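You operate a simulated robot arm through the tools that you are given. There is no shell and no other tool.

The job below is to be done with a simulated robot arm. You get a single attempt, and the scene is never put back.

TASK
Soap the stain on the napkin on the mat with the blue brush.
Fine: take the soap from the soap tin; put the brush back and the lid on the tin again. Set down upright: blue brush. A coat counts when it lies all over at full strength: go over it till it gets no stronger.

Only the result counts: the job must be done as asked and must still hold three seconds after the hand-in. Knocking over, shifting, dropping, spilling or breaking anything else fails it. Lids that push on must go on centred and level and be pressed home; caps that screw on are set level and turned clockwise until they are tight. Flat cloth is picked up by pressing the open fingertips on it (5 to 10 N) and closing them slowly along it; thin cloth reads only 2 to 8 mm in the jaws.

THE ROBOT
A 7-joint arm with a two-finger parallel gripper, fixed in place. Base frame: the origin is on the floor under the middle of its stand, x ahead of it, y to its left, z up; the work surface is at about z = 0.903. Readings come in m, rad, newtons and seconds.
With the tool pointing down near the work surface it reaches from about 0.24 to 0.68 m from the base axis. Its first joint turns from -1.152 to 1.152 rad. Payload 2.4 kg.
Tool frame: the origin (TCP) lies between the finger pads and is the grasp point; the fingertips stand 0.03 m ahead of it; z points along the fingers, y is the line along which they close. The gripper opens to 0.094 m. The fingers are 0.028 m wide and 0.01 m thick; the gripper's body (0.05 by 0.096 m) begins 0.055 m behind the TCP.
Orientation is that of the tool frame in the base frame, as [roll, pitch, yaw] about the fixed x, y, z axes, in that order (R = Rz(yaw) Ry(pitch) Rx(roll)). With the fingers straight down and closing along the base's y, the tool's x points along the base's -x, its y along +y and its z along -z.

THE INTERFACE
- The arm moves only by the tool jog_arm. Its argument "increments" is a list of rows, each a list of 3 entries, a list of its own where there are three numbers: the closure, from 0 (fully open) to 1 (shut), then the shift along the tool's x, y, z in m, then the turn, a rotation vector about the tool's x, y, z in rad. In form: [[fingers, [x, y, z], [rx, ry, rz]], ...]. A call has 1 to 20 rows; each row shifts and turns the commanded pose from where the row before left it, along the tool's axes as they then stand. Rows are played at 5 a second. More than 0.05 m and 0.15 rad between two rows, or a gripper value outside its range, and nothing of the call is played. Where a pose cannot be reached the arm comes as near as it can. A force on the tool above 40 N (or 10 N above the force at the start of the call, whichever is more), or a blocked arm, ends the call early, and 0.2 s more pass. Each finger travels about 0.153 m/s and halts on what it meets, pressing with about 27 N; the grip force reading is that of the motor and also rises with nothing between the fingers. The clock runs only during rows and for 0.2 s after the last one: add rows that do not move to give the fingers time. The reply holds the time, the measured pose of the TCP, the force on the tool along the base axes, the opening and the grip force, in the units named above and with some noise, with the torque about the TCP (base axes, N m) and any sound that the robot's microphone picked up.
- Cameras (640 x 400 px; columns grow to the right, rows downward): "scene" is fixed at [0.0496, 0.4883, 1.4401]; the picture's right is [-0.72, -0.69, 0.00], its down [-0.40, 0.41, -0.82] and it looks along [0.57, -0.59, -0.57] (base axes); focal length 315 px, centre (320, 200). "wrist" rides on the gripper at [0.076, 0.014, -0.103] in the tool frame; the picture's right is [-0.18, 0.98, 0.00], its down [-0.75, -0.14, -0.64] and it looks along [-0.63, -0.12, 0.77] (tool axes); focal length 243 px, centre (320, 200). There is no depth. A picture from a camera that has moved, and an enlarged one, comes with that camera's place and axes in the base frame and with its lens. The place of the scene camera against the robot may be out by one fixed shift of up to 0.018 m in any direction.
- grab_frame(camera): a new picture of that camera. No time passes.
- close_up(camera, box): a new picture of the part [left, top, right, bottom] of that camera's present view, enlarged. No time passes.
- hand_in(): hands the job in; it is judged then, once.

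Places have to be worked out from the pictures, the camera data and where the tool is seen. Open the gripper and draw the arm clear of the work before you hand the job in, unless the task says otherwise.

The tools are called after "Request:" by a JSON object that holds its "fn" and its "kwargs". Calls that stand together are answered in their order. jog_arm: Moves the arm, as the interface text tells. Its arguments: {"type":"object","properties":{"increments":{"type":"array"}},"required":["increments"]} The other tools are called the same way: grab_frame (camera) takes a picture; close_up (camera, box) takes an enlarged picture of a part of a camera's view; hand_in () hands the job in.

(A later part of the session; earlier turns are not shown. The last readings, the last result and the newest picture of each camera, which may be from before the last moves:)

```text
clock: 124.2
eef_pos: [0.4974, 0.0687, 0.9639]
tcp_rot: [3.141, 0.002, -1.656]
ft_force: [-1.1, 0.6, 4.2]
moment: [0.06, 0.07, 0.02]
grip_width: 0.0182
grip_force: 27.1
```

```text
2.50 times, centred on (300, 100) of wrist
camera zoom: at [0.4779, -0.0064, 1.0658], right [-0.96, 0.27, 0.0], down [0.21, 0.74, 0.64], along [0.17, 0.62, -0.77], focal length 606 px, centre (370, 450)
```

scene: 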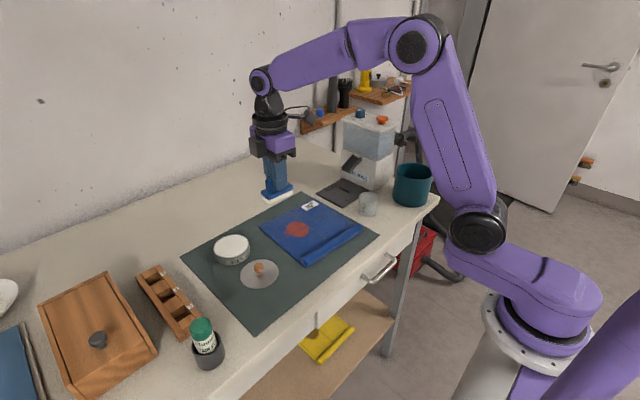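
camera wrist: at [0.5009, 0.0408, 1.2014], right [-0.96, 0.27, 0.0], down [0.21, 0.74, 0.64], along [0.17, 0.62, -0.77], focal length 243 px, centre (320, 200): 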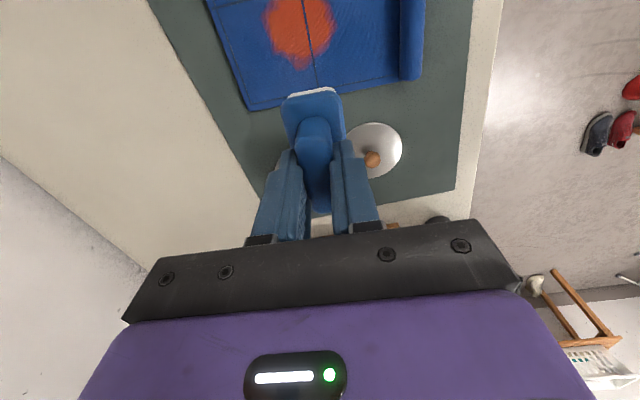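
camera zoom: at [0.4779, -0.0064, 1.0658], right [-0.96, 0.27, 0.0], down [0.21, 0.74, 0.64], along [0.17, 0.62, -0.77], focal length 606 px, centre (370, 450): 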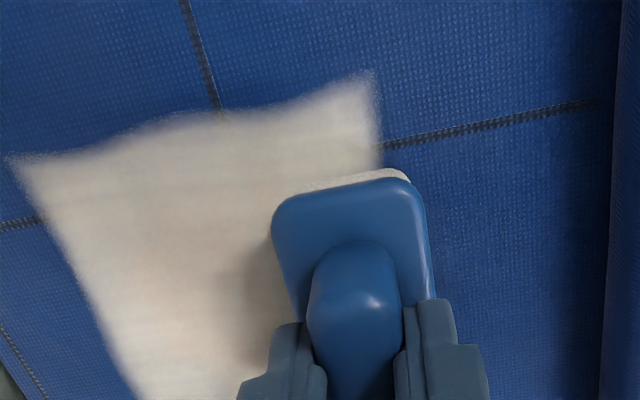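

Contact at 4 N; I add 0.3 mm and stroke across and back.

Request:
{"fn": "jog_arm", "kwargs": {"increments": [[1, [0, 0, 0.0003], [0, 0, 0]], [1, [0, -0.006, 0], [0, 0, 0]], [1, [0, -0.006, -0.0001], [0, 0, 0]], [1, [0, -0.006, 0], [0, 0, 0]], [1, [0, -0.006, 0], [0, 0, 0]], [1, [0, -0.006, -0.0001], [0, 0, 0]], [1, [0, -0.006, 0], [0, 0, 0]], [1, [0, -0.006, 0], [0, 0, 0]], [1, [0, -0.006, -0.0001], [0, 0, 0]], [1, [0, -0.006, 0], [0, 0, 0]], [1, [0, -0.006, 0], [0, 0, 0]], [1, [0, 0, 0], [0, 0, 0]]]}}

Request:
{"fn": "jog_arm", "kwargs": {"increments": [[1, [0, 0.006, 0], [0, 0, 0]], [1, [0, 0.006, 0.0001], [0, 0, 0]], [1, [0, 0.006, 0], [0, 0, 0]], [1, [0, 0.006, 0], [0, 0, 0]], [1, [0, 0.006, 0.0001], [0, 0, 0]], [1, [0, 0.006, 0], [0, 0, 0]], [1, [0, 0.006, 0], [0, 0, 0]], [1, [0, 0.006, 0.0001], [0, 0, 0]], [1, [0, 0.006, 0], [0, 0, 0]], [1, [0, 0.006, 0], [0, 0, 0]], [1, [0, 0, 0], [0, 0, 0]]]}}

Request:
{"fn": "jog_arm", "kwargs": {"increments": [[1, [0, 0, -0.003], [0, 0, 0]], [1, [0, 0, -0.01], [0, 0, 0]], [1, [0, 0, -0.03], [0, 0, 0]], [1, [0, 0, -0.04], [0, 0, 0]], [1, [-0.018, 0, -0.038], [0, 0, 0]], [1, [-0.018, 0, 0], [0, 0, 0]], [1, [0, 0, 0], [0, 0, 0]], [1, [0, 0, 0], [0, 0, 0]]]}}

Request:
{"fn": "close_up", "kwargs": {"camera": "scene", "box": [275, 205, 325, 248]}}

Request:
{"fn": "close_up", "kwargs": {"camera": "scene", "box": [240, 150, 340, 225]}}

Request:
{"fn": "grab_frame", "kwargs": {"camera": "wrist"}}

```text
clock: 126.8
eef_pos: [0.5572, 0.0635, 0.9628]
tcp_rot: [-3.141, 0.002, -1.657]
ft_force: [-2.7, 0.5, 8.3]
moment: [-0.03, 0.11, 0.01]
grip_width: 0.0182
grip_force: 27.1
```

```text
clock: 129.2
eef_pos: [0.498, 0.0678, 0.9628]
tcp_rot: [-3.141, 0.002, -1.657]
ft_force: [5.3, 0.4, 17.6]
moment: [-0.04, -0.29, 0.01]
grip_width: 0.0182
grip_force: 27.4
```

```text
clock: 131.0
eef_pos: [0.5028, 0.106, 1.0848]
tcp_rot: [-3.141, -0.001, -1.655]
ft_force: [0.3, -0.1, -1.0]
moment: [0.02, 0.03, 0.0]
grip_width: 0.018
grip_force: 26.7
```

```text
9.30 times, centred on (300, 226) of scene
camera zoom: at [0.0496, 0.4883, 1.4401], right [-0.72, -0.69, 0.0], down [-0.4, 0.41, -0.82], along [0.57, -0.59, -0.57], focal length 2930 px, centre (506, -46)
```

zoom: 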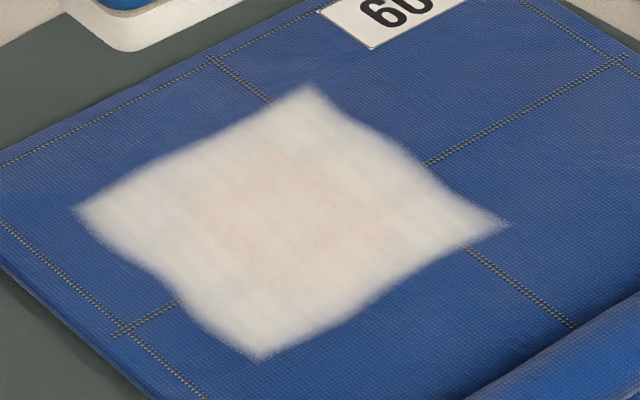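

```text
5.33 times, centred on (290, 188) of scene
camera zoom: at [0.0496, 0.4883, 1.4401], right [-0.72, -0.69, 0.0], down [-0.4, 0.41, -0.82], along [0.57, -0.59, -0.57], focal length 1680 px, centre (480, 267)
```

zoom: 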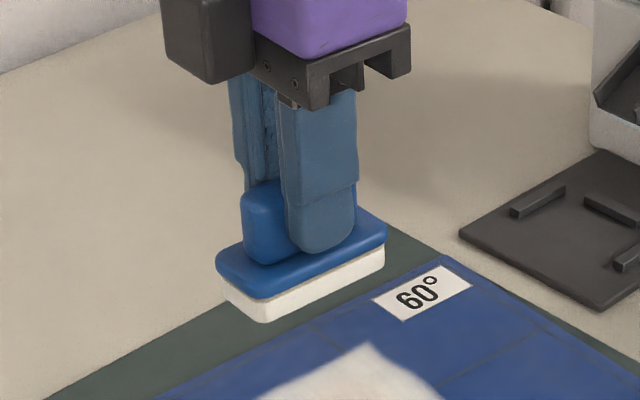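

```text
taken
camera wrist: at [0.4818, 0.0298, 1.1879], right [-0.96, 0.27, 0.0], down [0.21, 0.74, 0.64], along [0.17, 0.62, -0.77], focal length 243 px, centre (320, 200)
```

wrist: 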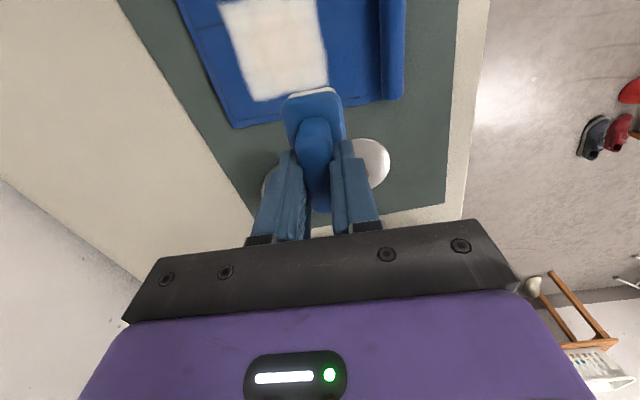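

The coat is unchanged by the extra passes and the brush still carries soap, so the coat is at full strength. Now I carry the brush back to its original place at TCP (0.384, 0.2105).

Request:
{"fn": "jog_arm", "kwargs": {"increments": [[1, [-0.0192, 0.0254, 0], [0, 0, 0]], [1, [-0.0192, 0.0254, 0], [0, 0, 0]], [1, [-0.0192, 0.0254, 0], [0, 0, 0]], [1, [-0.0192, 0.0254, 0], [0, 0, 0]], [1, [-0.019, 0.0252, 0], [0, 0, 0]], [1, [0, 0, 0.03], [0, 0, 0]], [1, [0, 0, 0.03], [0, 0, 0]], [1, [0, 0, 0], [0, 0, 0]], [1, [0, 0, 0], [0, 0, 0]]]}}

Request:
{"fn": "grab_frame", "kwargs": {"camera": "wrist"}}

Request:
{"fn": "close_up", "kwargs": {"camera": "scene", "box": [230, 210, 340, 315]}}

```text
clock: 133.0
eef_pos: [0.3849, 0.2122, 1.0249]
tcp_rot: [-3.14, 0.001, -1.657]
ft_force: [-0.3, -0.2, -1.0]
moment: [-0.01, -0.02, -0.01]
grip_width: 0.0181
grip_force: 27.2
```

```text
taken
camera wrist: at [0.3643, 0.1362, 1.1273], right [-0.96, 0.27, 0.0], down [0.21, 0.74, 0.64], along [0.17, 0.62, -0.77], focal length 243 px, centre (320, 200)
```

wrist: 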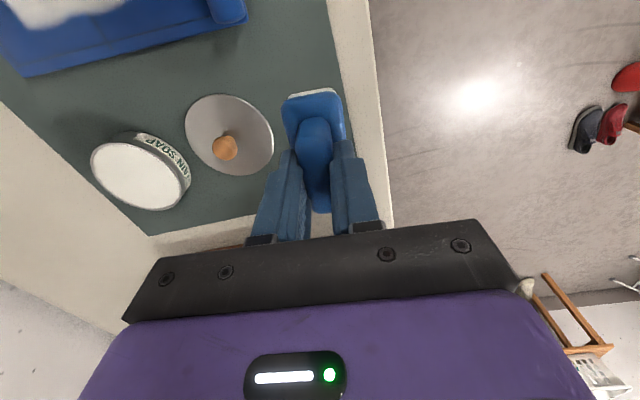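

```text
3.81 times, centred on (285, 262) of scene
camera zoom: at [0.0496, 0.4883, 1.4401], right [-0.72, -0.69, 0.0], down [-0.4, 0.41, -0.82], along [0.57, -0.59, -0.57], focal length 1200 px, centre (453, -38)
```

zoom: 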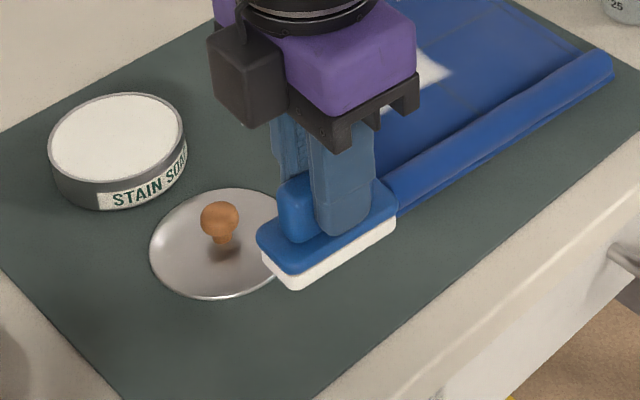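

The brush is over its original place within 1 mm. I lower it to just above the mat, then feel for contact.

Request:
{"fn": "jog_arm", "kwargs": {"increments": [[1, [0, 0.0005, 0.02], [0, 0, 0]], [1, [0, 0, 0.02], [0, 0, 0]], [1, [0, 0, 0.014], [0, 0, 0]], [1, [0, 0, 0.006], [0, 0, 0]], [1, [0, 0, 0], [0, 0, 0]], [1, [0, 0, 0], [0, 0, 0]]]}}

Request:
{"fn": "jog_arm", "kwargs": {"increments": [[1, [0, 0, 0.002], [0, 0, 0]], [1, [0, 0, 0.001], [0, 0, 0]], [1, [0, 0, 0.001], [0, 0, 0]], [1, [0, 0, 0], [0, 0, 0]]]}}

```text
clock: 134.4
eef_pos: [0.3842, 0.2118, 0.964]
tcp_rot: [3.141, 0.0, -1.655]
ft_force: [0.0, 0.3, -0.5]
moment: [-0.01, 0.02, -0.02]
grip_width: 0.0181
grip_force: 26.7
```

```text
clock: 135.4
eef_pos: [0.3833, 0.2123, 0.9594]
tcp_rot: [-3.141, -0.001, -1.656]
ft_force: [0.5, -0.1, -0.9]
moment: [-0.03, -0.01, 0.02]
grip_width: 0.0179
grip_force: 26.3
```

No contact yet; I continue in fine steps.

Request:
{"fn": "jog_arm", "kwargs": {"increments": [[1, [0, 0, 0.0008], [0, 0, 0]], [1, [0, 0, 0], [0, 0, 0]]]}}

Request:
{"fn": "jog_arm", "kwargs": {"increments": [[1, [0, 0, 0.0008], [0, 0, 0]], [1, [0, 0, 0], [0, 0, 0]]]}}

Request:
{"fn": "jog_arm", "kwargs": {"increments": [[1, [0, 0, 0.0007], [0, 0, 0]], [1, [0, 0, 0], [0, 0, 0]]]}}

```text
clock: 136.0
eef_pos: [0.3828, 0.2117, 0.9593]
tcp_rot: [-3.141, 0.0, -1.657]
ft_force: [0.6, -0.1, 0.0]
moment: [-0.01, 0.01, 0.01]
grip_width: 0.0179
grip_force: 27.3
```

```text
clock: 136.6
eef_pos: [0.383, 0.212, 0.9593]
tcp_rot: [-3.141, 0.0, -1.656]
ft_force: [0.3, -0.6, 0.2]
moment: [-0.01, 0.02, 0.01]
grip_width: 0.018
grip_force: 26.8
```

```text
clock: 137.2
eef_pos: [0.3837, 0.2122, 0.9585]
tcp_rot: [-3.141, 0.003, -1.656]
ft_force: [-1.3, -1.4, 10.3]
moment: [-0.04, 0.12, 0.05]
grip_width: 0.018
grip_force: 26.7
```

The brush rests on the mat (10 N). I ease off, open the fingers evenly, and rise straight up.

Request:
{"fn": "jog_arm", "kwargs": {"increments": [[1, [0, 0, -0.0007], [0, 0, 0]], [1, [0, 0, 0], [0, 0, 0]], [0.7, [0, 0, 0], [0, 0, 0]], [0.5, [0, 0, 0], [0, 0, 0]], [0.4, [0, 0, 0], [0, 0, 0]], [0.4, [0, 0, 0], [0, 0, 0]]]}}

Request:
{"fn": "close_up", "kwargs": {"camera": "scene", "box": [240, 230, 340, 315]}}

Request:
{"fn": "close_up", "kwargs": {"camera": "wrist", "box": [240, 60, 400, 220]}}

```text
clock: 138.6
eef_pos: [0.3836, 0.2116, 0.9577]
tcp_rot: [-3.141, -0.001, -1.656]
ft_force: [-0.2, -0.3, -0.6]
moment: [-0.01, -0.03, 0.0]
grip_width: 0.0565
grip_force: 0.1
```

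```text
4.71 times, centred on (290, 272) of scene
camera zoom: at [0.0496, 0.4883, 1.4401], right [-0.72, -0.69, 0.0], down [-0.4, 0.41, -0.82], along [0.57, -0.59, -0.57], focal length 1482 px, centre (461, -141)
```

zoom: 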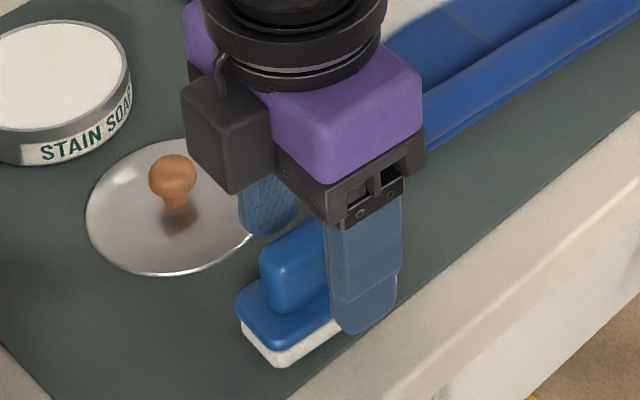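

```text
2.50 times, centred on (320, 140) of wrist
camera zoom: at [0.3631, 0.1354, 1.0614], right [-0.96, 0.27, 0.0], down [0.21, 0.74, 0.64], along [0.17, 0.62, -0.77], focal length 606 px, centre (320, 350)
```

zoom: 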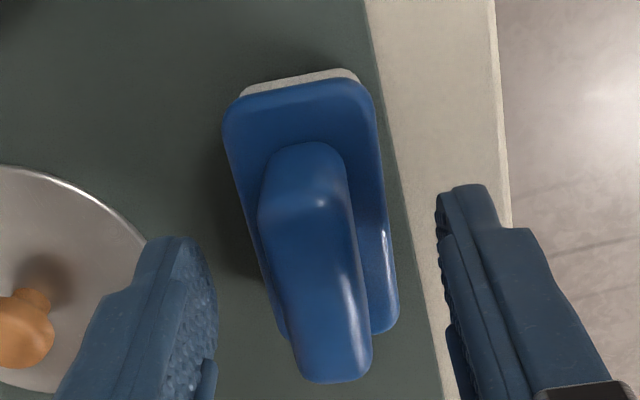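

The brush stands upright at its original place. I rise clear and turn the gripper back to its first orientation for the lid.

Request:
{"fn": "jog_arm", "kwargs": {"increments": [[0.4, [0, 0, -0.02], [0, 0, 0]], [0.4, [0, 0, -0.03], [0, 0, 0]], [0.4, [0, 0, -0.04], [0, 0, 0]], [0.4, [0, 0, -0.02], [0, 0, 0.1486]], [0.4, [0, 0, 0], [0, 0, 0.1486]], [0.4, [0, 0, 0], [0, 0, 0.1486]], [0.4, [0, 0, 0], [0, 0, 0.1486]], [0.4, [0, 0, 0], [0, 0, 0.1486]], [0.4, [0, 0, 0], [0, 0, 0.1486]], [0.4, [0, 0, 0], [0, 0, 0.1486]], [0.4, [0, 0, 0], [0, 0, 0.1486]], [0.4, [0, 0, 0], [0, 0, 0.1486]], [0.4, [0, 0, 0], [0, 0, 0.1486]], [0.4, [0, 0, 0], [0, 0, 0]], [0.4, [0, 0, 0], [0, 0, 0]]]}}

Request:
{"fn": "grab_frame", "kwargs": {"camera": "wrist"}}

Request:
{"fn": "close_up", "kwargs": {"camera": "scene", "box": [180, 200, 340, 320]}}

```text
clock: 141.8
eef_pos: [0.3834, 0.212, 1.0696]
tcp_rot: [-3.141, 0.001, 3.14]
ft_force: [-0.5, -0.4, 1.3]
moment: [-0.04, 0.02, -0.01]
grip_width: 0.0565
grip_force: 0.1
```

```text
taken
camera wrist: at [0.3079, 0.2247, 1.1714], right [0.19, 0.98, 0.0], down [0.75, -0.14, 0.64], along [0.63, -0.12, -0.77], focal length 243 px, centre (320, 200)
```

wrist: 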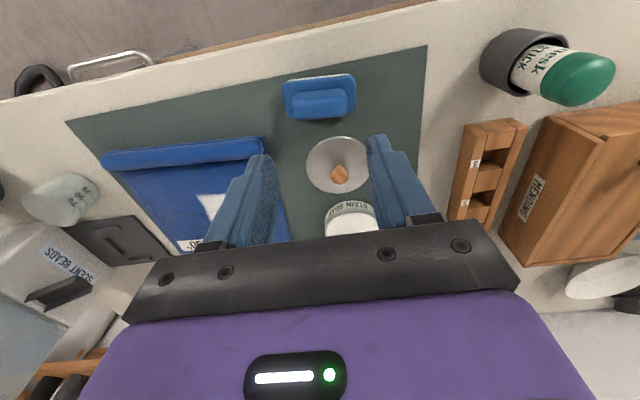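

```text
3.33 times, centred on (260, 260) of scene
camera zoom: at [0.0496, 0.4883, 1.4401], right [-0.72, -0.69, 0.0], down [-0.4, 0.41, -0.82], along [0.57, -0.59, -0.57], focal length 1050 px, centre (520, 0)
```

zoom: 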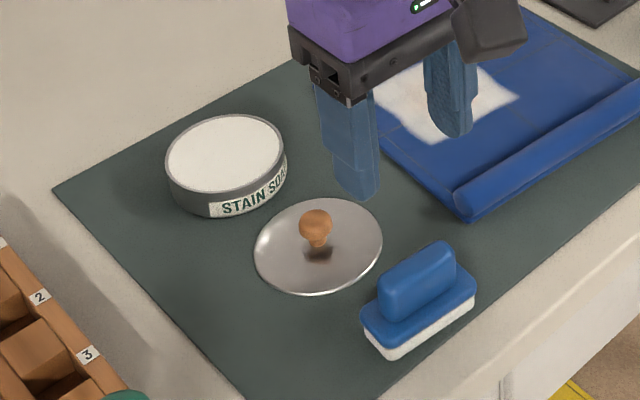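

Turned back. I move over the lid and down to z ≈ 0.985 to check the knob's position.

Request:
{"fn": "jog_arm", "kwargs": {"increments": [[0.3, [-0.0302, 0.0014, 0], [0, 0, 0]], [0.3, [-0.0302, 0.0014, 0], [0, 0, 0]], [0.3, [-0.0302, 0.0015, 0], [0, 0, 0]], [0.3, [0, 0, 0.03], [0, 0, 0]], [0.3, [0, 0, 0.03], [0, 0, 0]], [0.3, [0, 0, 0.012], [0, 0, 0]], [0.3, [0, 0, 0], [0, 0, 0]], [0.3, [0, 0, 0], [0, 0, 0]]]}}

Request:
{"fn": "close_up", "kwargs": {"camera": "wrist", "box": [220, 40, 420, 200]}}

Request:
{"fn": "close_up", "kwargs": {"camera": "scene", "box": [210, 210, 310, 300]}}

```text
clock: 143.6
eef_pos: [0.4744, 0.2163, 0.9946]
tcp_rot: [3.141, 0.0, -3.141]
ft_force: [-0.1, -0.1, -0.3]
moment: [-0.02, 0.02, -0.01]
grip_width: 0.0659
grip_force: 0.0
```

```text
2.50 times, centred on (320, 120) of wrist
camera zoom: at [0.3997, 0.2283, 1.098], right [0.18, 0.98, 0.0], down [0.75, -0.14, 0.64], along [0.63, -0.12, -0.77], focal length 606 px, centre (320, 400)
```

zoom: 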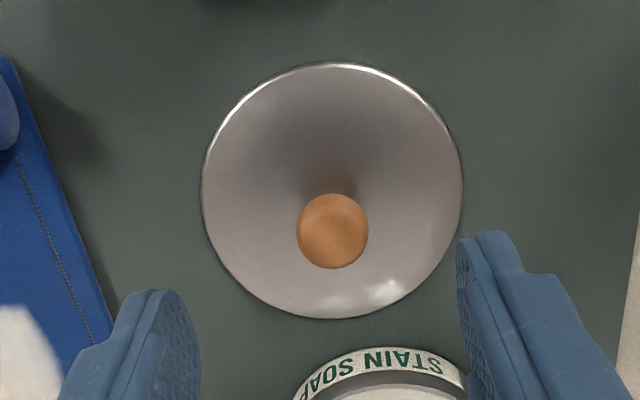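

```text
4.44 times, centred on (260, 255) of scene
camera zoom: at [0.0496, 0.4883, 1.4401], right [-0.72, -0.69, 0.0], down [-0.4, 0.41, -0.82], along [0.57, -0.59, -0.57], focal length 1400 px, centre (587, -44)
```

zoom: 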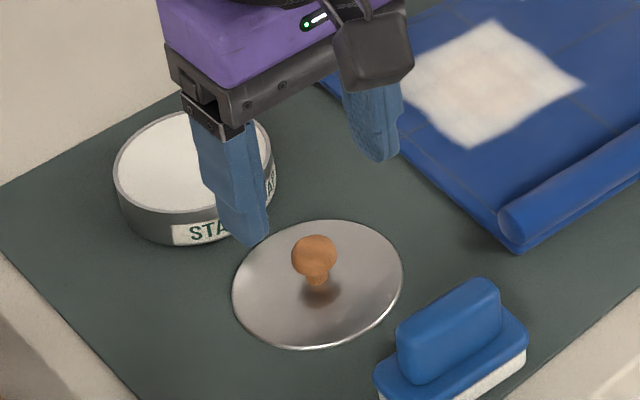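

The knob is at about (0.4755, 0.218), 3.7 mm to the +y of the TCP. I correct that, lower to grip height, and close on the knob.

Request:
{"fn": "jog_arm", "kwargs": {"increments": [[0.3, [0, 0.0037, 0.02], [0, 0, 0]], [0.3, [0, 0, 0.02], [0, 0, 0]], [0.3, [0, 0, 0.008], [0, 0, 0]], [0.3, [0, 0, 0], [0, 0, 0]], [0.3, [0, 0, 0], [0, 0, 0]]]}}

Request:
{"fn": "close_up", "kwargs": {"camera": "wrist", "box": [240, 60, 400, 220]}}

```text
clock: 144.8
eef_pos: [0.4761, 0.2184, 0.9481]
tcp_rot: [-3.141, 0.001, 3.141]
ft_force: [-0.3, -0.4, -0.2]
moment: [-0.02, 0.0, 0.0]
grip_width: 0.0657
grip_force: 0.1
```

```text
2.50 times, centred on (320, 140) of wrist
camera zoom: at [0.3993, 0.2323, 1.0504], right [0.18, 0.98, 0.0], down [0.75, -0.14, 0.64], along [0.63, -0.12, -0.77], focal length 606 px, centre (320, 350)
```

zoom: 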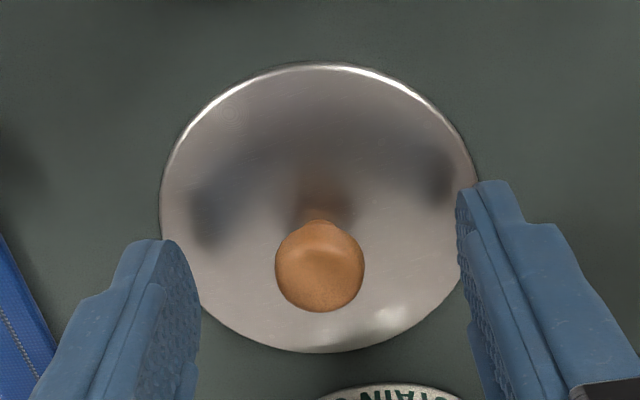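

The knob is now centred. I lower the last 8 mm and close gradually.

Request:
{"fn": "jog_arm", "kwargs": {"increments": [[0.3, [0, 0, 0.004], [0, 0, 0]], [0.3, [0, 0, 0.003], [0, 0, 0]], [0.3, [0, 0, 0.0008], [0, 0, 0]], [0.3, [0, 0, 0], [0, 0, 0]], [0.6, [0, 0, 0], [0, 0, 0]], [0.75, [0, 0, 0], [0, 0, 0]], [0.85, [0, 0, 0], [0, 0, 0]], [1, [0, 0, 0], [0, 0, 0]], [1, [0, 0, 0], [0, 0, 0]], [1, [0, 0, 0], [0, 0, 0]]]}}

Request:
{"fn": "close_up", "kwargs": {"camera": "wrist", "box": [240, 60, 400, 220]}}

Request:
{"fn": "close_up", "kwargs": {"camera": "scene", "box": [210, 210, 310, 300]}}

```text
clock: 147.0
eef_pos: [0.4734, 0.2187, 0.9409]
tcp_rot: [-3.141, 0.0, 3.14]
ft_force: [-0.4, -0.3, -0.2]
moment: [0.01, 0.01, -0.03]
grip_width: 0.021
grip_force: 27.1
```

```text
2.50 times, centred on (320, 140) of wrist
camera zoom: at [0.3987, 0.2323, 1.0435], right [0.18, 0.98, 0.0], down [0.75, -0.14, 0.64], along [0.63, -0.12, -0.77], focal length 606 px, centre (320, 350)
```

zoom: 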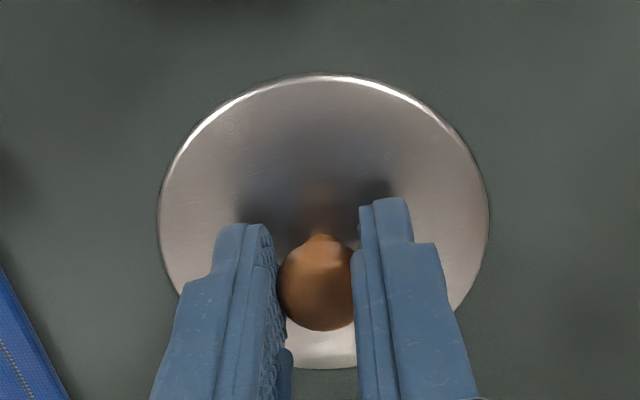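

```text
4.44 times, centred on (260, 255) of scene
camera zoom: at [0.0496, 0.4883, 1.4401], right [-0.72, -0.69, 0.0], down [-0.4, 0.41, -0.82], along [0.57, -0.59, -0.57], focal length 1400 px, centre (587, -44)
```

zoom: 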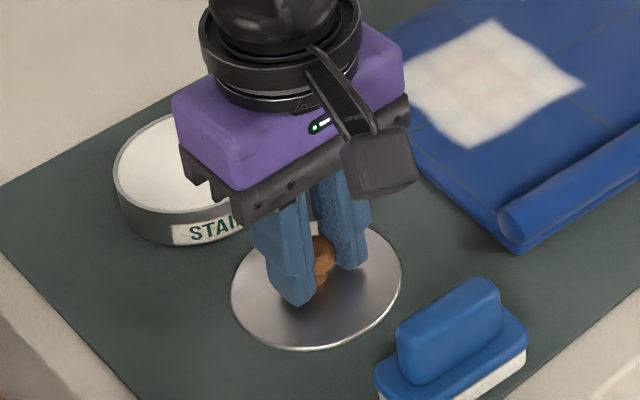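

The knob is gripped just as before (lid–TCP relation matches the first grip). I lift the lid gently and check the tin's position against the earlier pictures.

Request:
{"fn": "jog_arm", "kwargs": {"increments": [[1, [0, 0, -0.002], [0, 0, 0]], [1, [0, 0, -0.004], [0, 0, 0]], [1, [0, 0, -0.01], [0, 0, 0]], [1, [0, 0, -0.02], [0, 0, 0]], [1, [0, 0, -0.025], [0, 0, 0]], [1, [0, 0, -0.025], [0, 0, 0]], [1, [0, 0, 0], [0, 0, 0]], [1, [0, 0, 0], [0, 0, 0]]]}}

Request:
{"fn": "close_up", "kwargs": {"camera": "scene", "box": [195, 220, 265, 272]}}

Request:
{"fn": "grab_frame", "kwargs": {"camera": "wrist"}}

Request:
{"fn": "grab_frame", "kwargs": {"camera": "scene"}}

```text
clock: 148.8
eef_pos: [0.4739, 0.219, 1.0272]
tcp_rot: [3.141, 0.001, 3.14]
ft_force: [-1.1, 0.7, -0.7]
moment: [-0.03, 0.02, -0.01]
grip_width: 0.0209
grip_force: 26.9
```

```text
7.69 times, centred on (230, 246) of scene
camera zoom: at [0.0496, 0.4883, 1.4401], right [-0.72, -0.69, 0.0], down [-0.4, 0.41, -0.82], along [0.57, -0.59, -0.57], focal length 2423 px, centre (1012, -154)
```

zoom: 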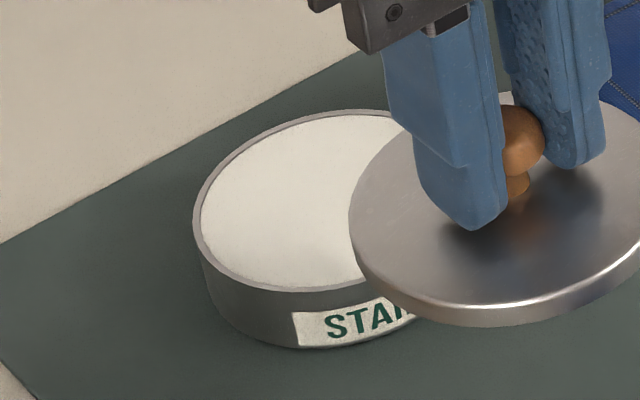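

```text
taken
camera wrist: at [0.3984, 0.2325, 1.1298], right [0.18, 0.98, 0.0], down [0.75, -0.14, 0.64], along [0.63, -0.12, -0.77], focal length 243 px, centre (320, 200)
```

wrist: 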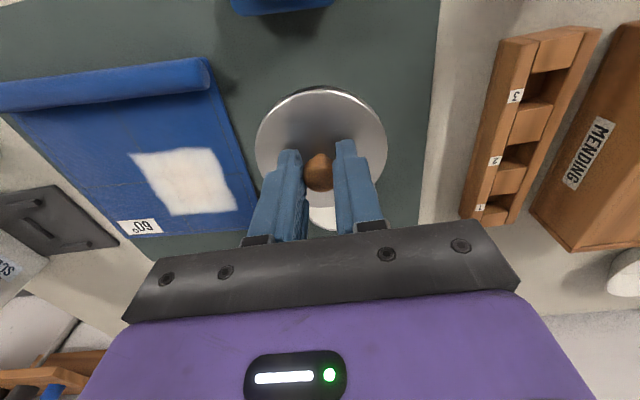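

```text
taken
```

scene: 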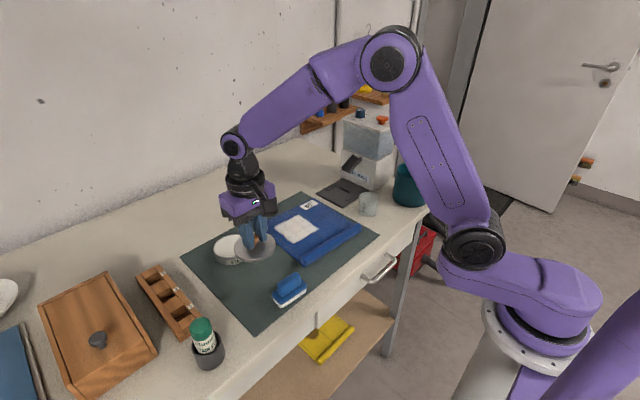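

The tin stands where it was when the lid came off. I carry the lid over the tin to TCP (0.5745, 0.223) and check the alignment.

Request:
{"fn": "jog_arm", "kwargs": {"increments": [[1, [-0.02, 0.001, 0], [0, 0, 0]], [1, [-0.025, 0.001, 0], [0, 0, 0]], [1, [-0.025, 0.001, 0], [0, 0, 0]], [1, [-0.02, 0.001, 0], [0, 0, 0]], [1, [-0.0101, 0.0005, 0], [0, 0, 0]], [1, [0, 0, 0.02], [0, 0, 0]], [1, [0, 0, 0.015], [0, 0, 0]], [1, [0, 0, 0], [0, 0, 0]], [1, [0, 0, 0], [0, 0, 0]]]}}

Request:
{"fn": "close_up", "kwargs": {"camera": "wrist", "box": [240, 60, 400, 220]}}

Request:
{"fn": "close_up", "kwargs": {"camera": "scene", "box": [195, 215, 265, 272]}}

```text
clock: 150.8
eef_pos: [0.5749, 0.2254, 0.992]
tcp_rot: [3.141, 0.0, -3.141]
ft_force: [-0.6, 0.9, -0.1]
moment: [0.0, 0.0, 0.01]
grip_width: 0.0209
grip_force: 27.1
```

```text
2.50 times, centred on (320, 140) of wrist
camera zoom: at [0.4992, 0.237, 1.0951], right [0.18, 0.98, 0.0], down [0.75, -0.14, 0.64], along [0.63, -0.12, -0.77], focal length 606 px, centre (320, 350)
```

zoom: 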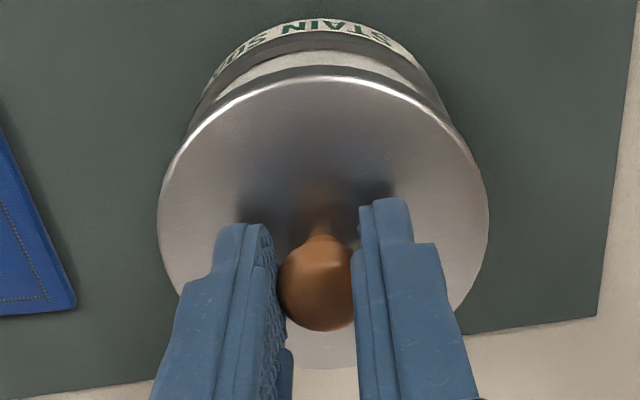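

```text
7.02 times, centred on (230, 244) of scene
camera zoom: at [0.0496, 0.4883, 1.4401], right [-0.72, -0.69, 0.0], down [-0.4, 0.41, -0.82], along [0.57, -0.59, -0.57], focal length 2211 px, centre (952, -105)
```

zoom: 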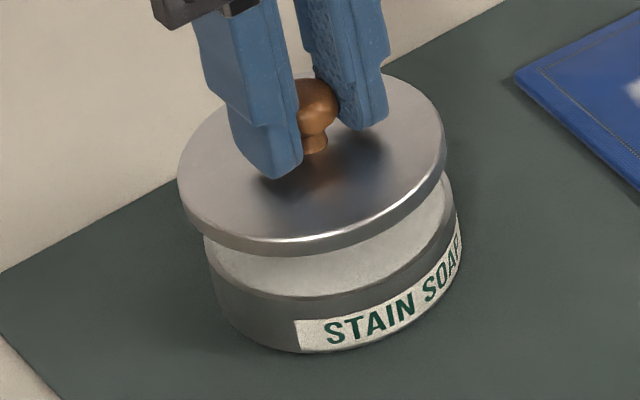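

Looks concentric. I lower to about 6 mm above the seat, the same height as an earlier picture taken just after removal, to compare.

Request:
{"fn": "jog_arm", "kwargs": {"increments": [[1, [0.0005, 0, 0.01], [0, 0, 0]], [1, [0, 0, 0.0098], [0, 0, 0]], [1, [0, 0, 0], [0, 0, 0]], [1, [0, 0, 0], [0, 0, 0]]]}}

Request:
{"fn": "close_up", "kwargs": {"camera": "wrist", "box": [240, 60, 400, 220]}}

Request:
{"fn": "close_up", "kwargs": {"camera": "scene", "box": [195, 215, 265, 272]}}

```text
clock: 151.8
eef_pos: [0.5733, 0.223, 0.9719]
tcp_rot: [-3.141, 0.001, -3.141]
ft_force: [0.5, 0.2, 0.0]
moment: [0.01, -0.03, 0.0]
grip_width: 0.0208
grip_force: 26.6
```

```text
2.50 times, centred on (320, 140) of wrist
camera zoom: at [0.4982, 0.2366, 1.0742], right [0.18, 0.98, 0.0], down [0.75, -0.14, 0.64], along [0.63, -0.12, -0.77], focal length 606 px, centre (320, 350)
```

zoom: 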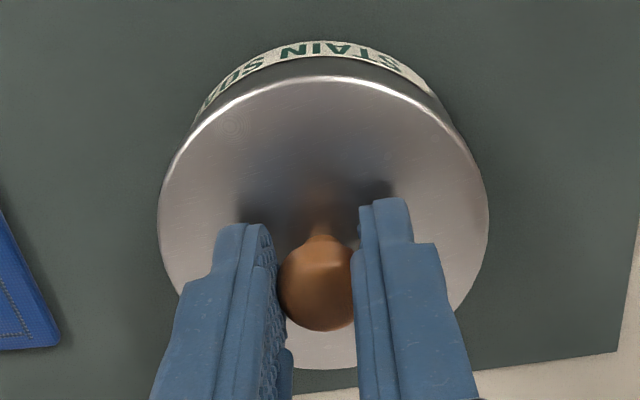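

```text
7.02 times, centred on (230, 244) of scene
camera zoom: at [0.0496, 0.4883, 1.4401], right [-0.72, -0.69, 0.0], down [-0.4, 0.41, -0.82], along [0.57, -0.59, -0.57], focal length 2211 px, centre (952, -105)
```

zoom: 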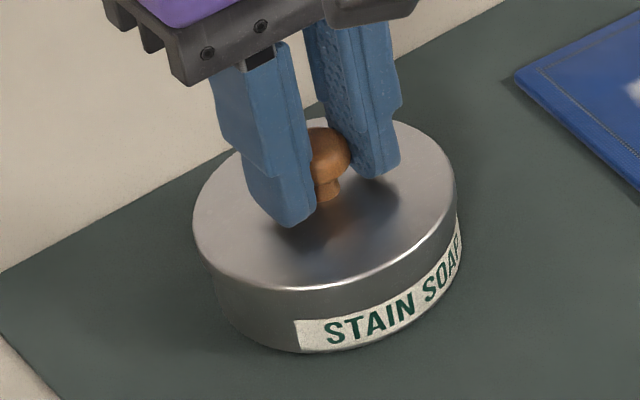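

The picture matches the one after removal to within about 0.5 mm. I shift 0.5 mm in +y and lower slowly while watching the forces.

Request:
{"fn": "jog_arm", "kwargs": {"increments": [[1, [-0.0003, 0.0005, 0.001], [0, 0, 0]], [1, [0, 0, 0.001], [0, 0, 0]], [1, [0, 0, 0.001], [0, 0, 0]], [1, [0, 0, 0], [0, 0, 0]]]}}

Request:
{"fn": "jog_arm", "kwargs": {"increments": [[1, [0, 0, 0.001], [0, 0, 0]], [1, [0, 0, 0.0007], [0, 0, 0]], [1, [0, 0, 0], [0, 0, 0]]]}}

Request:
{"fn": "close_up", "kwargs": {"camera": "scene", "box": [195, 215, 265, 272]}}

```text
clock: 152.8
eef_pos: [0.5737, 0.2244, 0.9691]
tcp_rot: [3.142, 0.0, 3.141]
ft_force: [-0.8, -0.4, -0.1]
moment: [-0.03, -0.02, 0.01]
grip_width: 0.0208
grip_force: 26.8
```

```text
clock: 153.6
eef_pos: [0.5732, 0.2247, 0.9676]
tcp_rot: [3.14, -0.001, 3.141]
ft_force: [0.2, 1.1, -0.2]
moment: [0.02, -0.04, -0.01]
grip_width: 0.021
grip_force: 27.0
```

```text
7.02 times, centred on (230, 244) of scene
camera zoom: at [0.0496, 0.4883, 1.4401], right [-0.72, -0.69, 0.0], down [-0.4, 0.41, -0.82], along [0.57, -0.59, -0.57], focal length 2211 px, centre (952, -105)
```

zoom: 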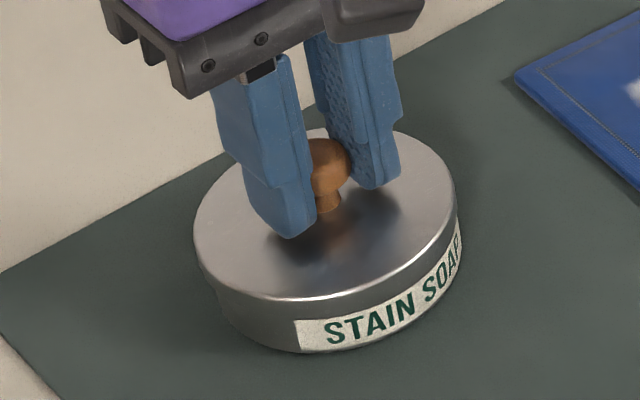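

The lid is going on smoothly without resistance. I continue in small steps to feel the seat.

Request:
{"fn": "jog_arm", "kwargs": {"increments": [[1, [0, 0, 0.0007], [0, 0, 0]], [1, [0, 0, 0], [0, 0, 0]]]}}

Request:
{"fn": "jog_arm", "kwargs": {"increments": [[1, [0, 0, 0.0007], [0, 0, 0]], [1, [0, 0, 0], [0, 0, 0]]]}}

Request:
{"fn": "jog_arm", "kwargs": {"increments": [[1, [0, 0, 0.0007], [0, 0, 0]], [1, [0, 0, 0], [0, 0, 0]]]}}

```text
clock: 154.2
eef_pos: [0.5732, 0.225, 0.9666]
tcp_rot: [-3.141, 0.001, -3.141]
ft_force: [-0.6, -0.2, -0.1]
moment: [0.02, 0.01, 0.0]
grip_width: 0.0209
grip_force: 27.5
```

```text
clock: 154.8
eef_pos: [0.5715, 0.2243, 0.9666]
tcp_rot: [3.139, -0.001, 3.141]
ft_force: [-13.8, -6.1, 19.2]
moment: [-0.2, 0.4, -0.03]
grip_width: 0.0208
grip_force: 26.9
heard: snap
```

```text
clock: 155.4
eef_pos: [0.5727, 0.2244, 0.9645]
tcp_rot: [3.14, 0.0, -3.141]
ft_force: [-15.7, -8.4, 27.2]
moment: [-0.19, 0.23, -0.04]
grip_width: 0.0209
grip_force: 26.6
```

Snap heard: the lid seated, with sideways forces of −14/−6 N showing the hand is about 1 mm off. I ease the hand back to relieve the sideways and vertical load before opening.

Request:
{"fn": "jog_arm", "kwargs": {"increments": [[1, [0.0007, -0.0004, -0.0007], [0, 0, 0]], [1, [0.0006, -0.0003, -0.0007], [0, 0, 0]], [1, [0, 0, 0], [0, 0, 0]]]}}

Request:
{"fn": "close_up", "kwargs": {"camera": "scene", "box": [195, 215, 265, 272]}}

Request:
{"fn": "close_up", "kwargs": {"camera": "wrist", "box": [240, 60, 400, 220]}}

```text
clock: 156.2
eef_pos: [0.5728, 0.224, 0.9667]
tcp_rot: [3.14, 0.003, -3.141]
ft_force: [2.9, -0.3, 9.3]
moment: [-0.01, -0.12, -0.01]
grip_width: 0.0208
grip_force: 26.8
```

```text
7.02 times, centred on (230, 244) of scene
camera zoom: at [0.0495, 0.4882, 1.4401], right [-0.72, -0.69, 0.0], down [-0.4, 0.41, -0.82], along [0.57, -0.59, -0.57], focal length 2211 px, centre (952, -105)
```

zoom: 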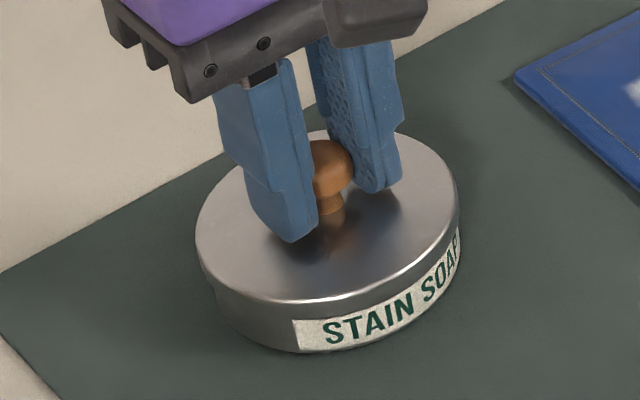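

```text
2.50 times, centred on (320, 140) of wrist
camera zoom: at [0.4971, 0.2372, 1.0685], right [0.18, 0.98, 0.0], down [0.75, -0.14, 0.64], along [0.63, -0.12, -0.77], focal length 606 px, centre (320, 350)
```

zoom: 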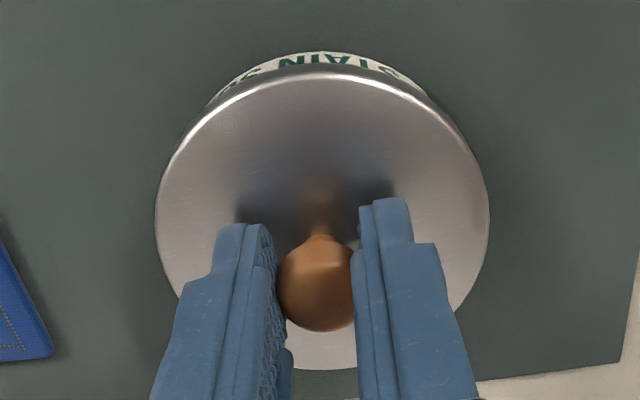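

The sideways load is gone. I open the fingers and rise a little to look at the lid.

Request:
{"fn": "jog_arm", "kwargs": {"increments": [[0.8, [0, 0, 0], [0, 0, 0]], [0.6, [0, 0, 0], [0, 0, 0]], [0.4, [0, 0, 0], [0, 0, 0]], [0.3, [0, 0, 0], [0, 0, 0]], [0.3, [0, 0, -0.01], [0, 0, 0]], [0.3, [0, 0, -0.03], [0, 0, 0]], [0.3, [0, 0, 0], [0, 0, 0]], [0.3, [0, 0, 0], [0, 0, 0]]]}}

Request:
{"fn": "close_up", "kwargs": {"camera": "scene", "box": [195, 220, 265, 272]}}

Request:
{"fn": "close_up", "kwargs": {"camera": "wrist", "box": [240, 40, 400, 200]}}

```text
clock: 158.0
eef_pos: [0.5728, 0.2227, 1.0061]
tcp_rot: [-3.141, 0.003, -3.141]
ft_force: [-0.1, -0.7, 0.0]
moment: [0.01, 0.03, -0.01]
grip_width: 0.0658
grip_force: 0.1
```

```text
7.69 times, centred on (230, 246) of scene
camera zoom: at [0.0496, 0.4883, 1.4401], right [-0.72, -0.69, 0.0], down [-0.4, 0.41, -0.82], along [0.57, -0.59, -0.57], focal length 2423 px, centre (1012, -154)
```

zoom: 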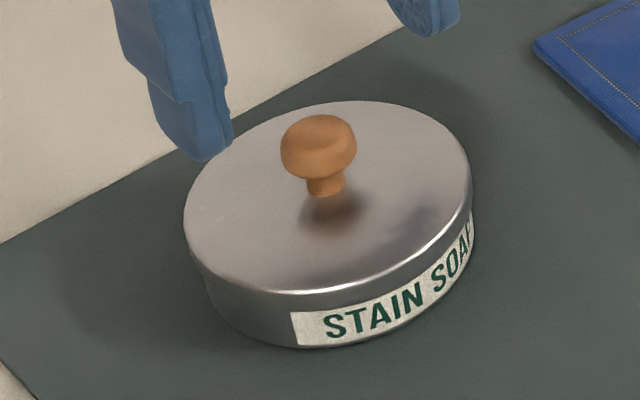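

```text
2.50 times, centred on (320, 120) of wrist
camera zoom: at [0.4966, 0.2358, 1.1087], right [0.18, 0.98, 0.0], down [0.75, -0.14, 0.64], along [0.63, -0.12, -0.77], focal length 606 px, centre (320, 400)
```

zoom: 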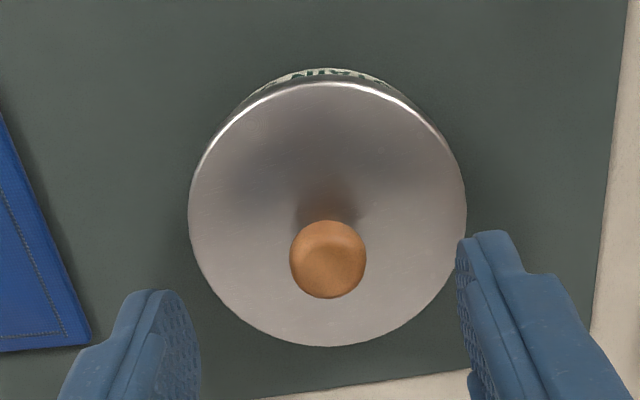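

The lid is on and looks level. To make sure it is home, I centre over the knob and press evenly on the lid with both open fingertips.

Request:
{"fn": "jog_arm", "kwargs": {"increments": [[0.4, [0, 0.0022, 0.015], [0, 0, 0]], [0.4, [0, 0, 0.015], [0, 0, 0]], [0.4, [0, 0, 0.01], [0, 0, 0]], [0.4, [0, 0, 0.002], [0, 0, 0]], [0.4, [0, 0, 0], [0, 0, 0]], [0.4, [0, 0, 0], [0, 0, 0]]]}}

Request:
{"fn": "close_up", "kwargs": {"camera": "wrist", "box": [240, 40, 400, 200]}}

```text
clock: 159.4
eef_pos: [0.5726, 0.2275, 0.9652]
tcp_rot: [-3.141, 0.001, -3.141]
ft_force: [0.3, 0.7, 0.2]
moment: [0.0, -0.01, -0.02]
grip_width: 0.0561
grip_force: 0.1
```

```text
2.50 times, centred on (320, 120) of wrist
camera zoom: at [0.4967, 0.2392, 1.0672], right [0.18, 0.98, 0.0], down [0.75, -0.14, 0.64], along [0.63, -0.12, -0.77], focal length 606 px, centre (320, 400)
```

zoom: 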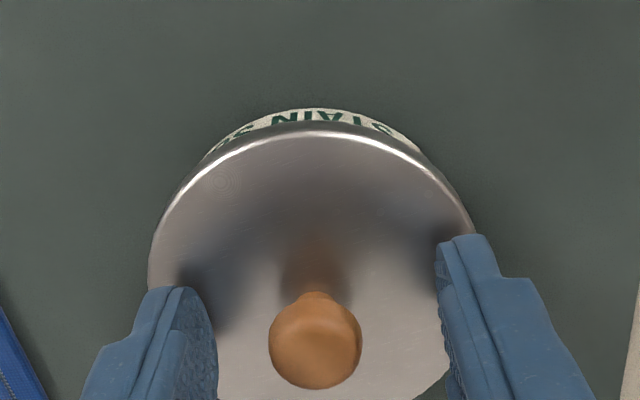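

Nearly centred (1 mm off); I shift back 1 mm and press down in small steps.

Request:
{"fn": "jog_arm", "kwargs": {"increments": [[0.4, [0, -0.001, 0.001], [0, 0, 0]], [0.4, [0, 0, 0.001], [0, 0, 0]], [0.4, [0, 0, 0.001], [0, 0, 0]], [0.4, [0, 0, 0], [0, 0, 0]]]}}

Request:
{"fn": "jog_arm", "kwargs": {"increments": [[0.4, [0, 0, 0.0008], [0, 0, 0]], [0.4, [0, 0, 0], [0, 0, 0]]]}}

```text
clock: 160.4
eef_pos: [0.5728, 0.2257, 0.9615]
tcp_rot: [3.14, 0.001, -3.141]
ft_force: [-2.0, 0.4, 8.3]
moment: [-0.22, 0.0, -0.1]
grip_width: 0.0571
grip_force: 0.9
```

```text
clock: 161.0
eef_pos: [0.5738, 0.2254, 0.9612]
tcp_rot: [3.14, 0.001, -3.141]
ft_force: [-3.6, 1.2, 17.2]
moment: [-0.33, -0.06, -0.11]
grip_width: 0.0568
grip_force: 0.0
```

Contact at 17 N, mostly on the −y finger. I press further, listening for a snap.

Request:
{"fn": "jog_arm", "kwargs": {"increments": [[0.4, [0, 0, 0.0007], [0, 0, 0]], [0.4, [0, 0, 0], [0, 0, 0]]]}}

Request:
{"fn": "jog_arm", "kwargs": {"increments": [[0.4, [0, 0, 0.0006], [0, 0, 0]], [0.4, [0, 0, 0], [0, 0, 0]]]}}

Request:
{"fn": "close_up", "kwargs": {"camera": "scene", "box": [195, 220, 265, 272]}}

```text
clock: 161.6
eef_pos: [0.5728, 0.2248, 0.9619]
tcp_rot: [3.139, 0.003, -3.14]
ft_force: [-4.9, -1.7, 30.2]
moment: [-0.62, -0.06, -0.14]
grip_width: 0.0569
grip_force: 0.0
```

```text
clock: 162.2
eef_pos: [0.5725, 0.2257, 0.9614]
tcp_rot: [3.138, 0.006, -3.141]
ft_force: [-3.3, -1.5, 32.3]
moment: [-0.58, -0.15, -0.13]
grip_width: 0.0568
grip_force: 0.3
```

```text
7.69 times, centred on (230, 246) of scene
camera zoom: at [0.0489, 0.4881, 1.4402], right [-0.72, -0.69, 0.0], down [-0.4, 0.41, -0.82], along [0.57, -0.59, -0.57], focal length 2423 px, centre (1012, -154)
```

zoom: 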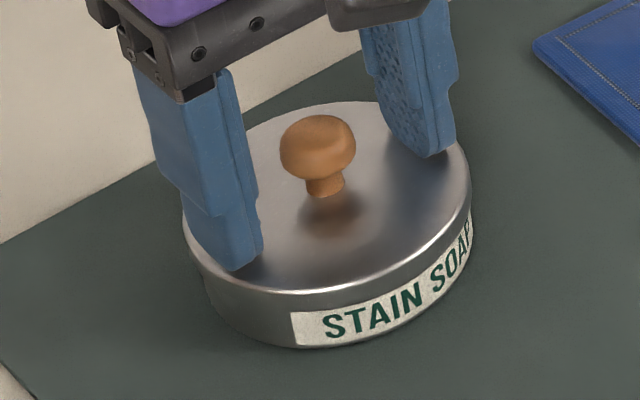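

No further snap at 32 N, so the lid was already home. I ease off, rise clear, and check the lid's seat and the tin's place against the first pictures.

Request:
{"fn": "jog_arm", "kwargs": {"increments": [[0.4, [0, 0, -0.001], [0, 0, 0]], [0.4, [0, 0, -0.002], [0, 0, 0]], [0.4, [0, 0, -0.01], [0, 0, 0]], [0.4, [0, 0, -0.03], [0, 0, 0]], [0.4, [0, 0, -0.04], [0, 0, 0]], [0.2, [0.03, 0, -0.035], [0, 0, 0]], [0, [0.045, 0, 0], [0, 0, 0]], [0, [0.045, 0, 0], [0, 0, 0]], [0, [0.045, 0, 0], [0, 0, 0]], [0, [0.03, 0, 0], [0, 0, 0]], [0, [0, 0, 0], [0, 0, 0]], [0, [0, 0, 0], [0, 0, 0]]]}}

Request:
{"fn": "close_up", "kwargs": {"camera": "scene", "box": [190, 215, 270, 275]}}

Request:
{"fn": "close_up", "kwargs": {"camera": "scene", "box": [180, 180, 400, 340]}}

Request:
{"fn": "grab_frame", "kwargs": {"camera": "wrist"}}

```text
clock: 164.8
eef_pos: [0.379, 0.2257, 1.0793]
tcp_rot: [3.14, 0.001, -3.141]
ft_force: [0.3, -0.1, -0.2]
moment: [-0.02, -0.01, -0.01]
grip_width: 0.0939
grip_force: 0.0
```

```text
6.67 times, centred on (230, 245) of scene
camera zoom: at [0.0495, 0.4883, 1.4401], right [-0.72, -0.69, 0.0], down [-0.4, 0.41, -0.82], along [0.57, -0.59, -0.57], focal length 2100 px, centre (920, -100)
```

zoom: 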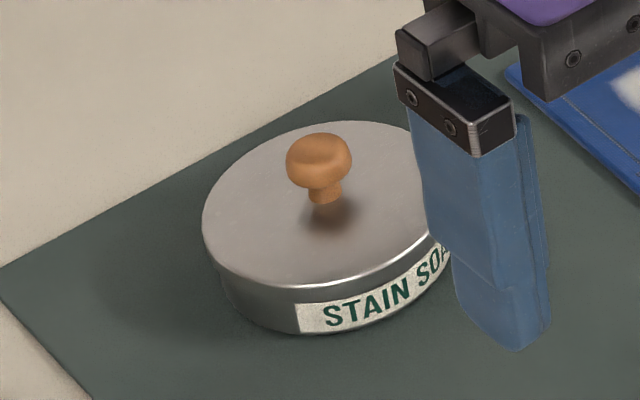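

```text
2.50 times, centred on (290, 260) of scene
camera zoom: at [0.0495, 0.4883, 1.4401], right [-0.72, -0.69, 0.0], down [-0.4, 0.41, -0.82], along [0.57, -0.59, -0.57], focal length 788 px, centre (395, 50)
```

zoom: 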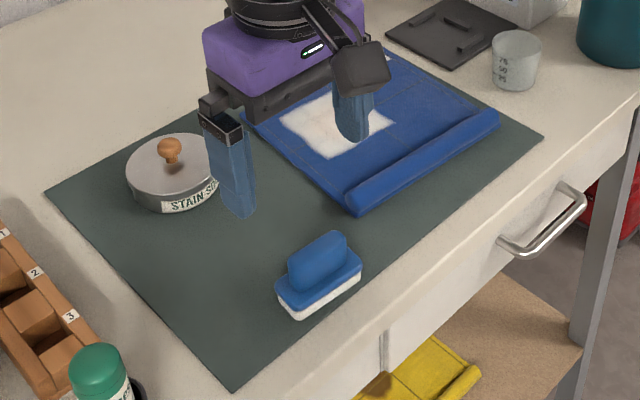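

```text
taken
camera wrist: at [0.3028, 0.238, 1.1819], right [0.18, 0.98, 0.0], down [0.75, -0.14, 0.64], along [0.63, -0.12, -0.77], focal length 243 px, centre (320, 200)
```

wrist: 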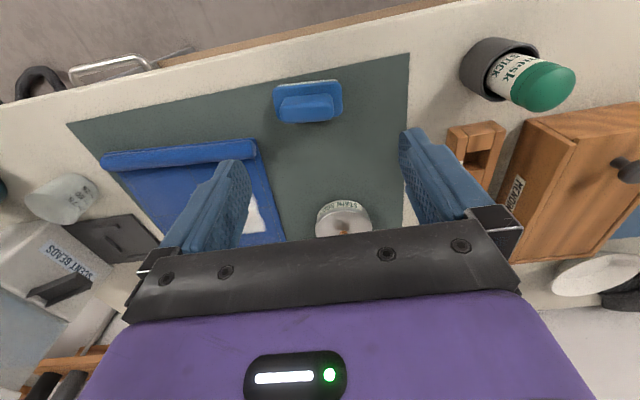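

The lid sits home and level (same rim-to-label gap as at the start), the tin is within about 2 mm of its place, and the brush stands upright. I raise the arm clear to its starting pose for a last overall check.

Request:
{"fn": "jog_arm", "kwargs": {"increments": [[0, [0, 0, -0.04], [0, 0, 0]], [0, [0, 0, -0.045], [0, 0, 0]], [0, [0, 0, -0.04], [0, 0, 0]], [0, [0, 0, -0.04], [0, 0, 0]], [0, [0.01, -0.045, 0], [0, 0, 0]], [0, [0.01, -0.045, 0], [0, 0, 0]], [0, [0, -0.045, 0], [0, 0, 0]], [0, [0, 0, 0], [0, 0, 0]], [0, [0, 0, 0], [0, 0, 0]]]}}

Request:
{"fn": "close_up", "kwargs": {"camera": "scene", "box": [180, 180, 400, 340]}}

Request:
{"fn": "close_up", "kwargs": {"camera": "scene", "box": [190, 215, 270, 275]}}

Request:
{"fn": "close_up", "kwargs": {"camera": "wrist", "box": [220, 20, 480, 220]}}

Request:
{"fn": "close_up", "kwargs": {"camera": "scene", "box": [255, 195, 375, 270]}}

```text
clock: 166.8
eef_pos: [0.3566, 0.0887, 1.2436]
tcp_rot: [3.14, 0.0, 3.14]
ft_force: [-0.5, -0.6, 0.4]
moment: [0.01, -0.02, -0.04]
grip_width: 0.094
grip_force: 0.0
```

```text
2.50 times, centred on (290, 260) of scene
camera zoom: at [0.0496, 0.4882, 1.4401], right [-0.72, -0.69, 0.0], down [-0.4, 0.41, -0.82], along [0.57, -0.59, -0.57], focal length 788 px, centre (395, 50)
```

zoom: 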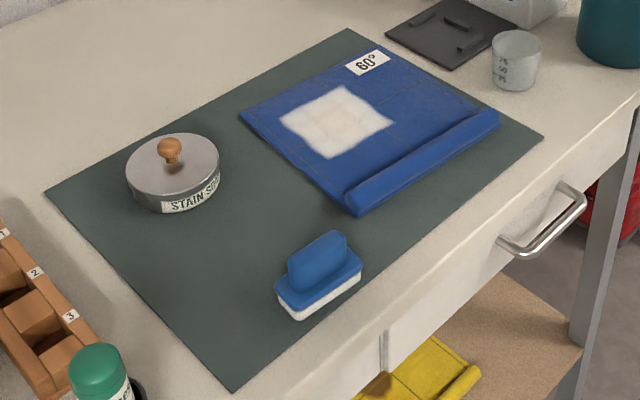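

```text
6.67 times, centred on (230, 245) of scene
camera zoom: at [0.0496, 0.4882, 1.4401], right [-0.72, -0.69, 0.0], down [-0.4, 0.41, -0.82], along [0.57, -0.59, -0.57], focal length 2100 px, centre (920, -100)
```

zoom: 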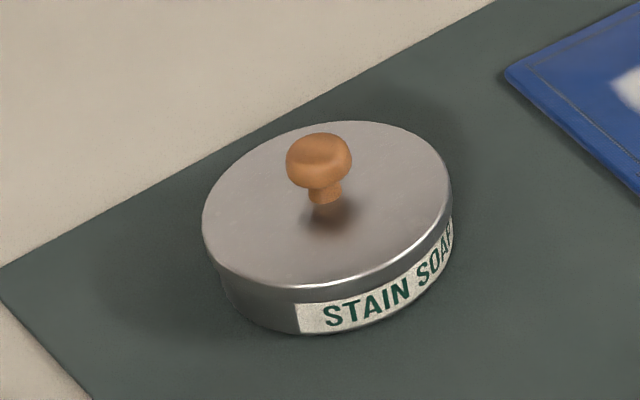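

```text
2.00 times, centred on (350, 120) of wrist
camera zoom: at [0.2811, 0.101, 1.3459], right [0.18, 0.98, 0.0], down [0.75, -0.14, 0.64], along [0.63, -0.12, -0.77], focal length 485 px, centre (260, 360)
```

zoom: 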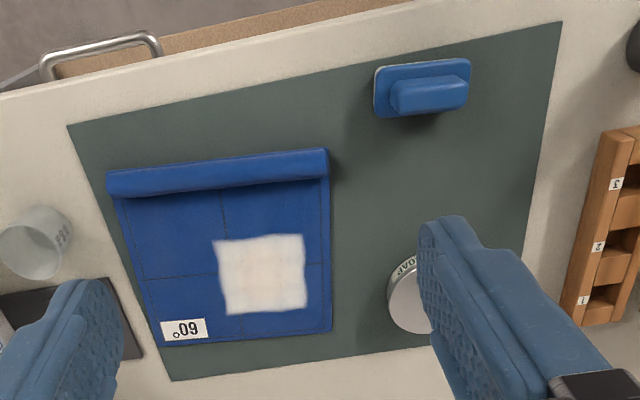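

```text
5.33 times, centred on (315, 232) of scene
camera zoom: at [0.0496, 0.4882, 1.4401], right [-0.72, -0.69, 0.0], down [-0.4, 0.41, -0.82], along [0.57, -0.59, -0.57], focal length 1680 px, centre (347, 27)
```

zoom: 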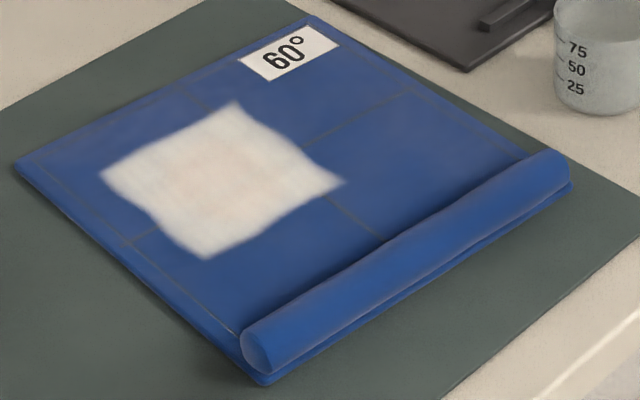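

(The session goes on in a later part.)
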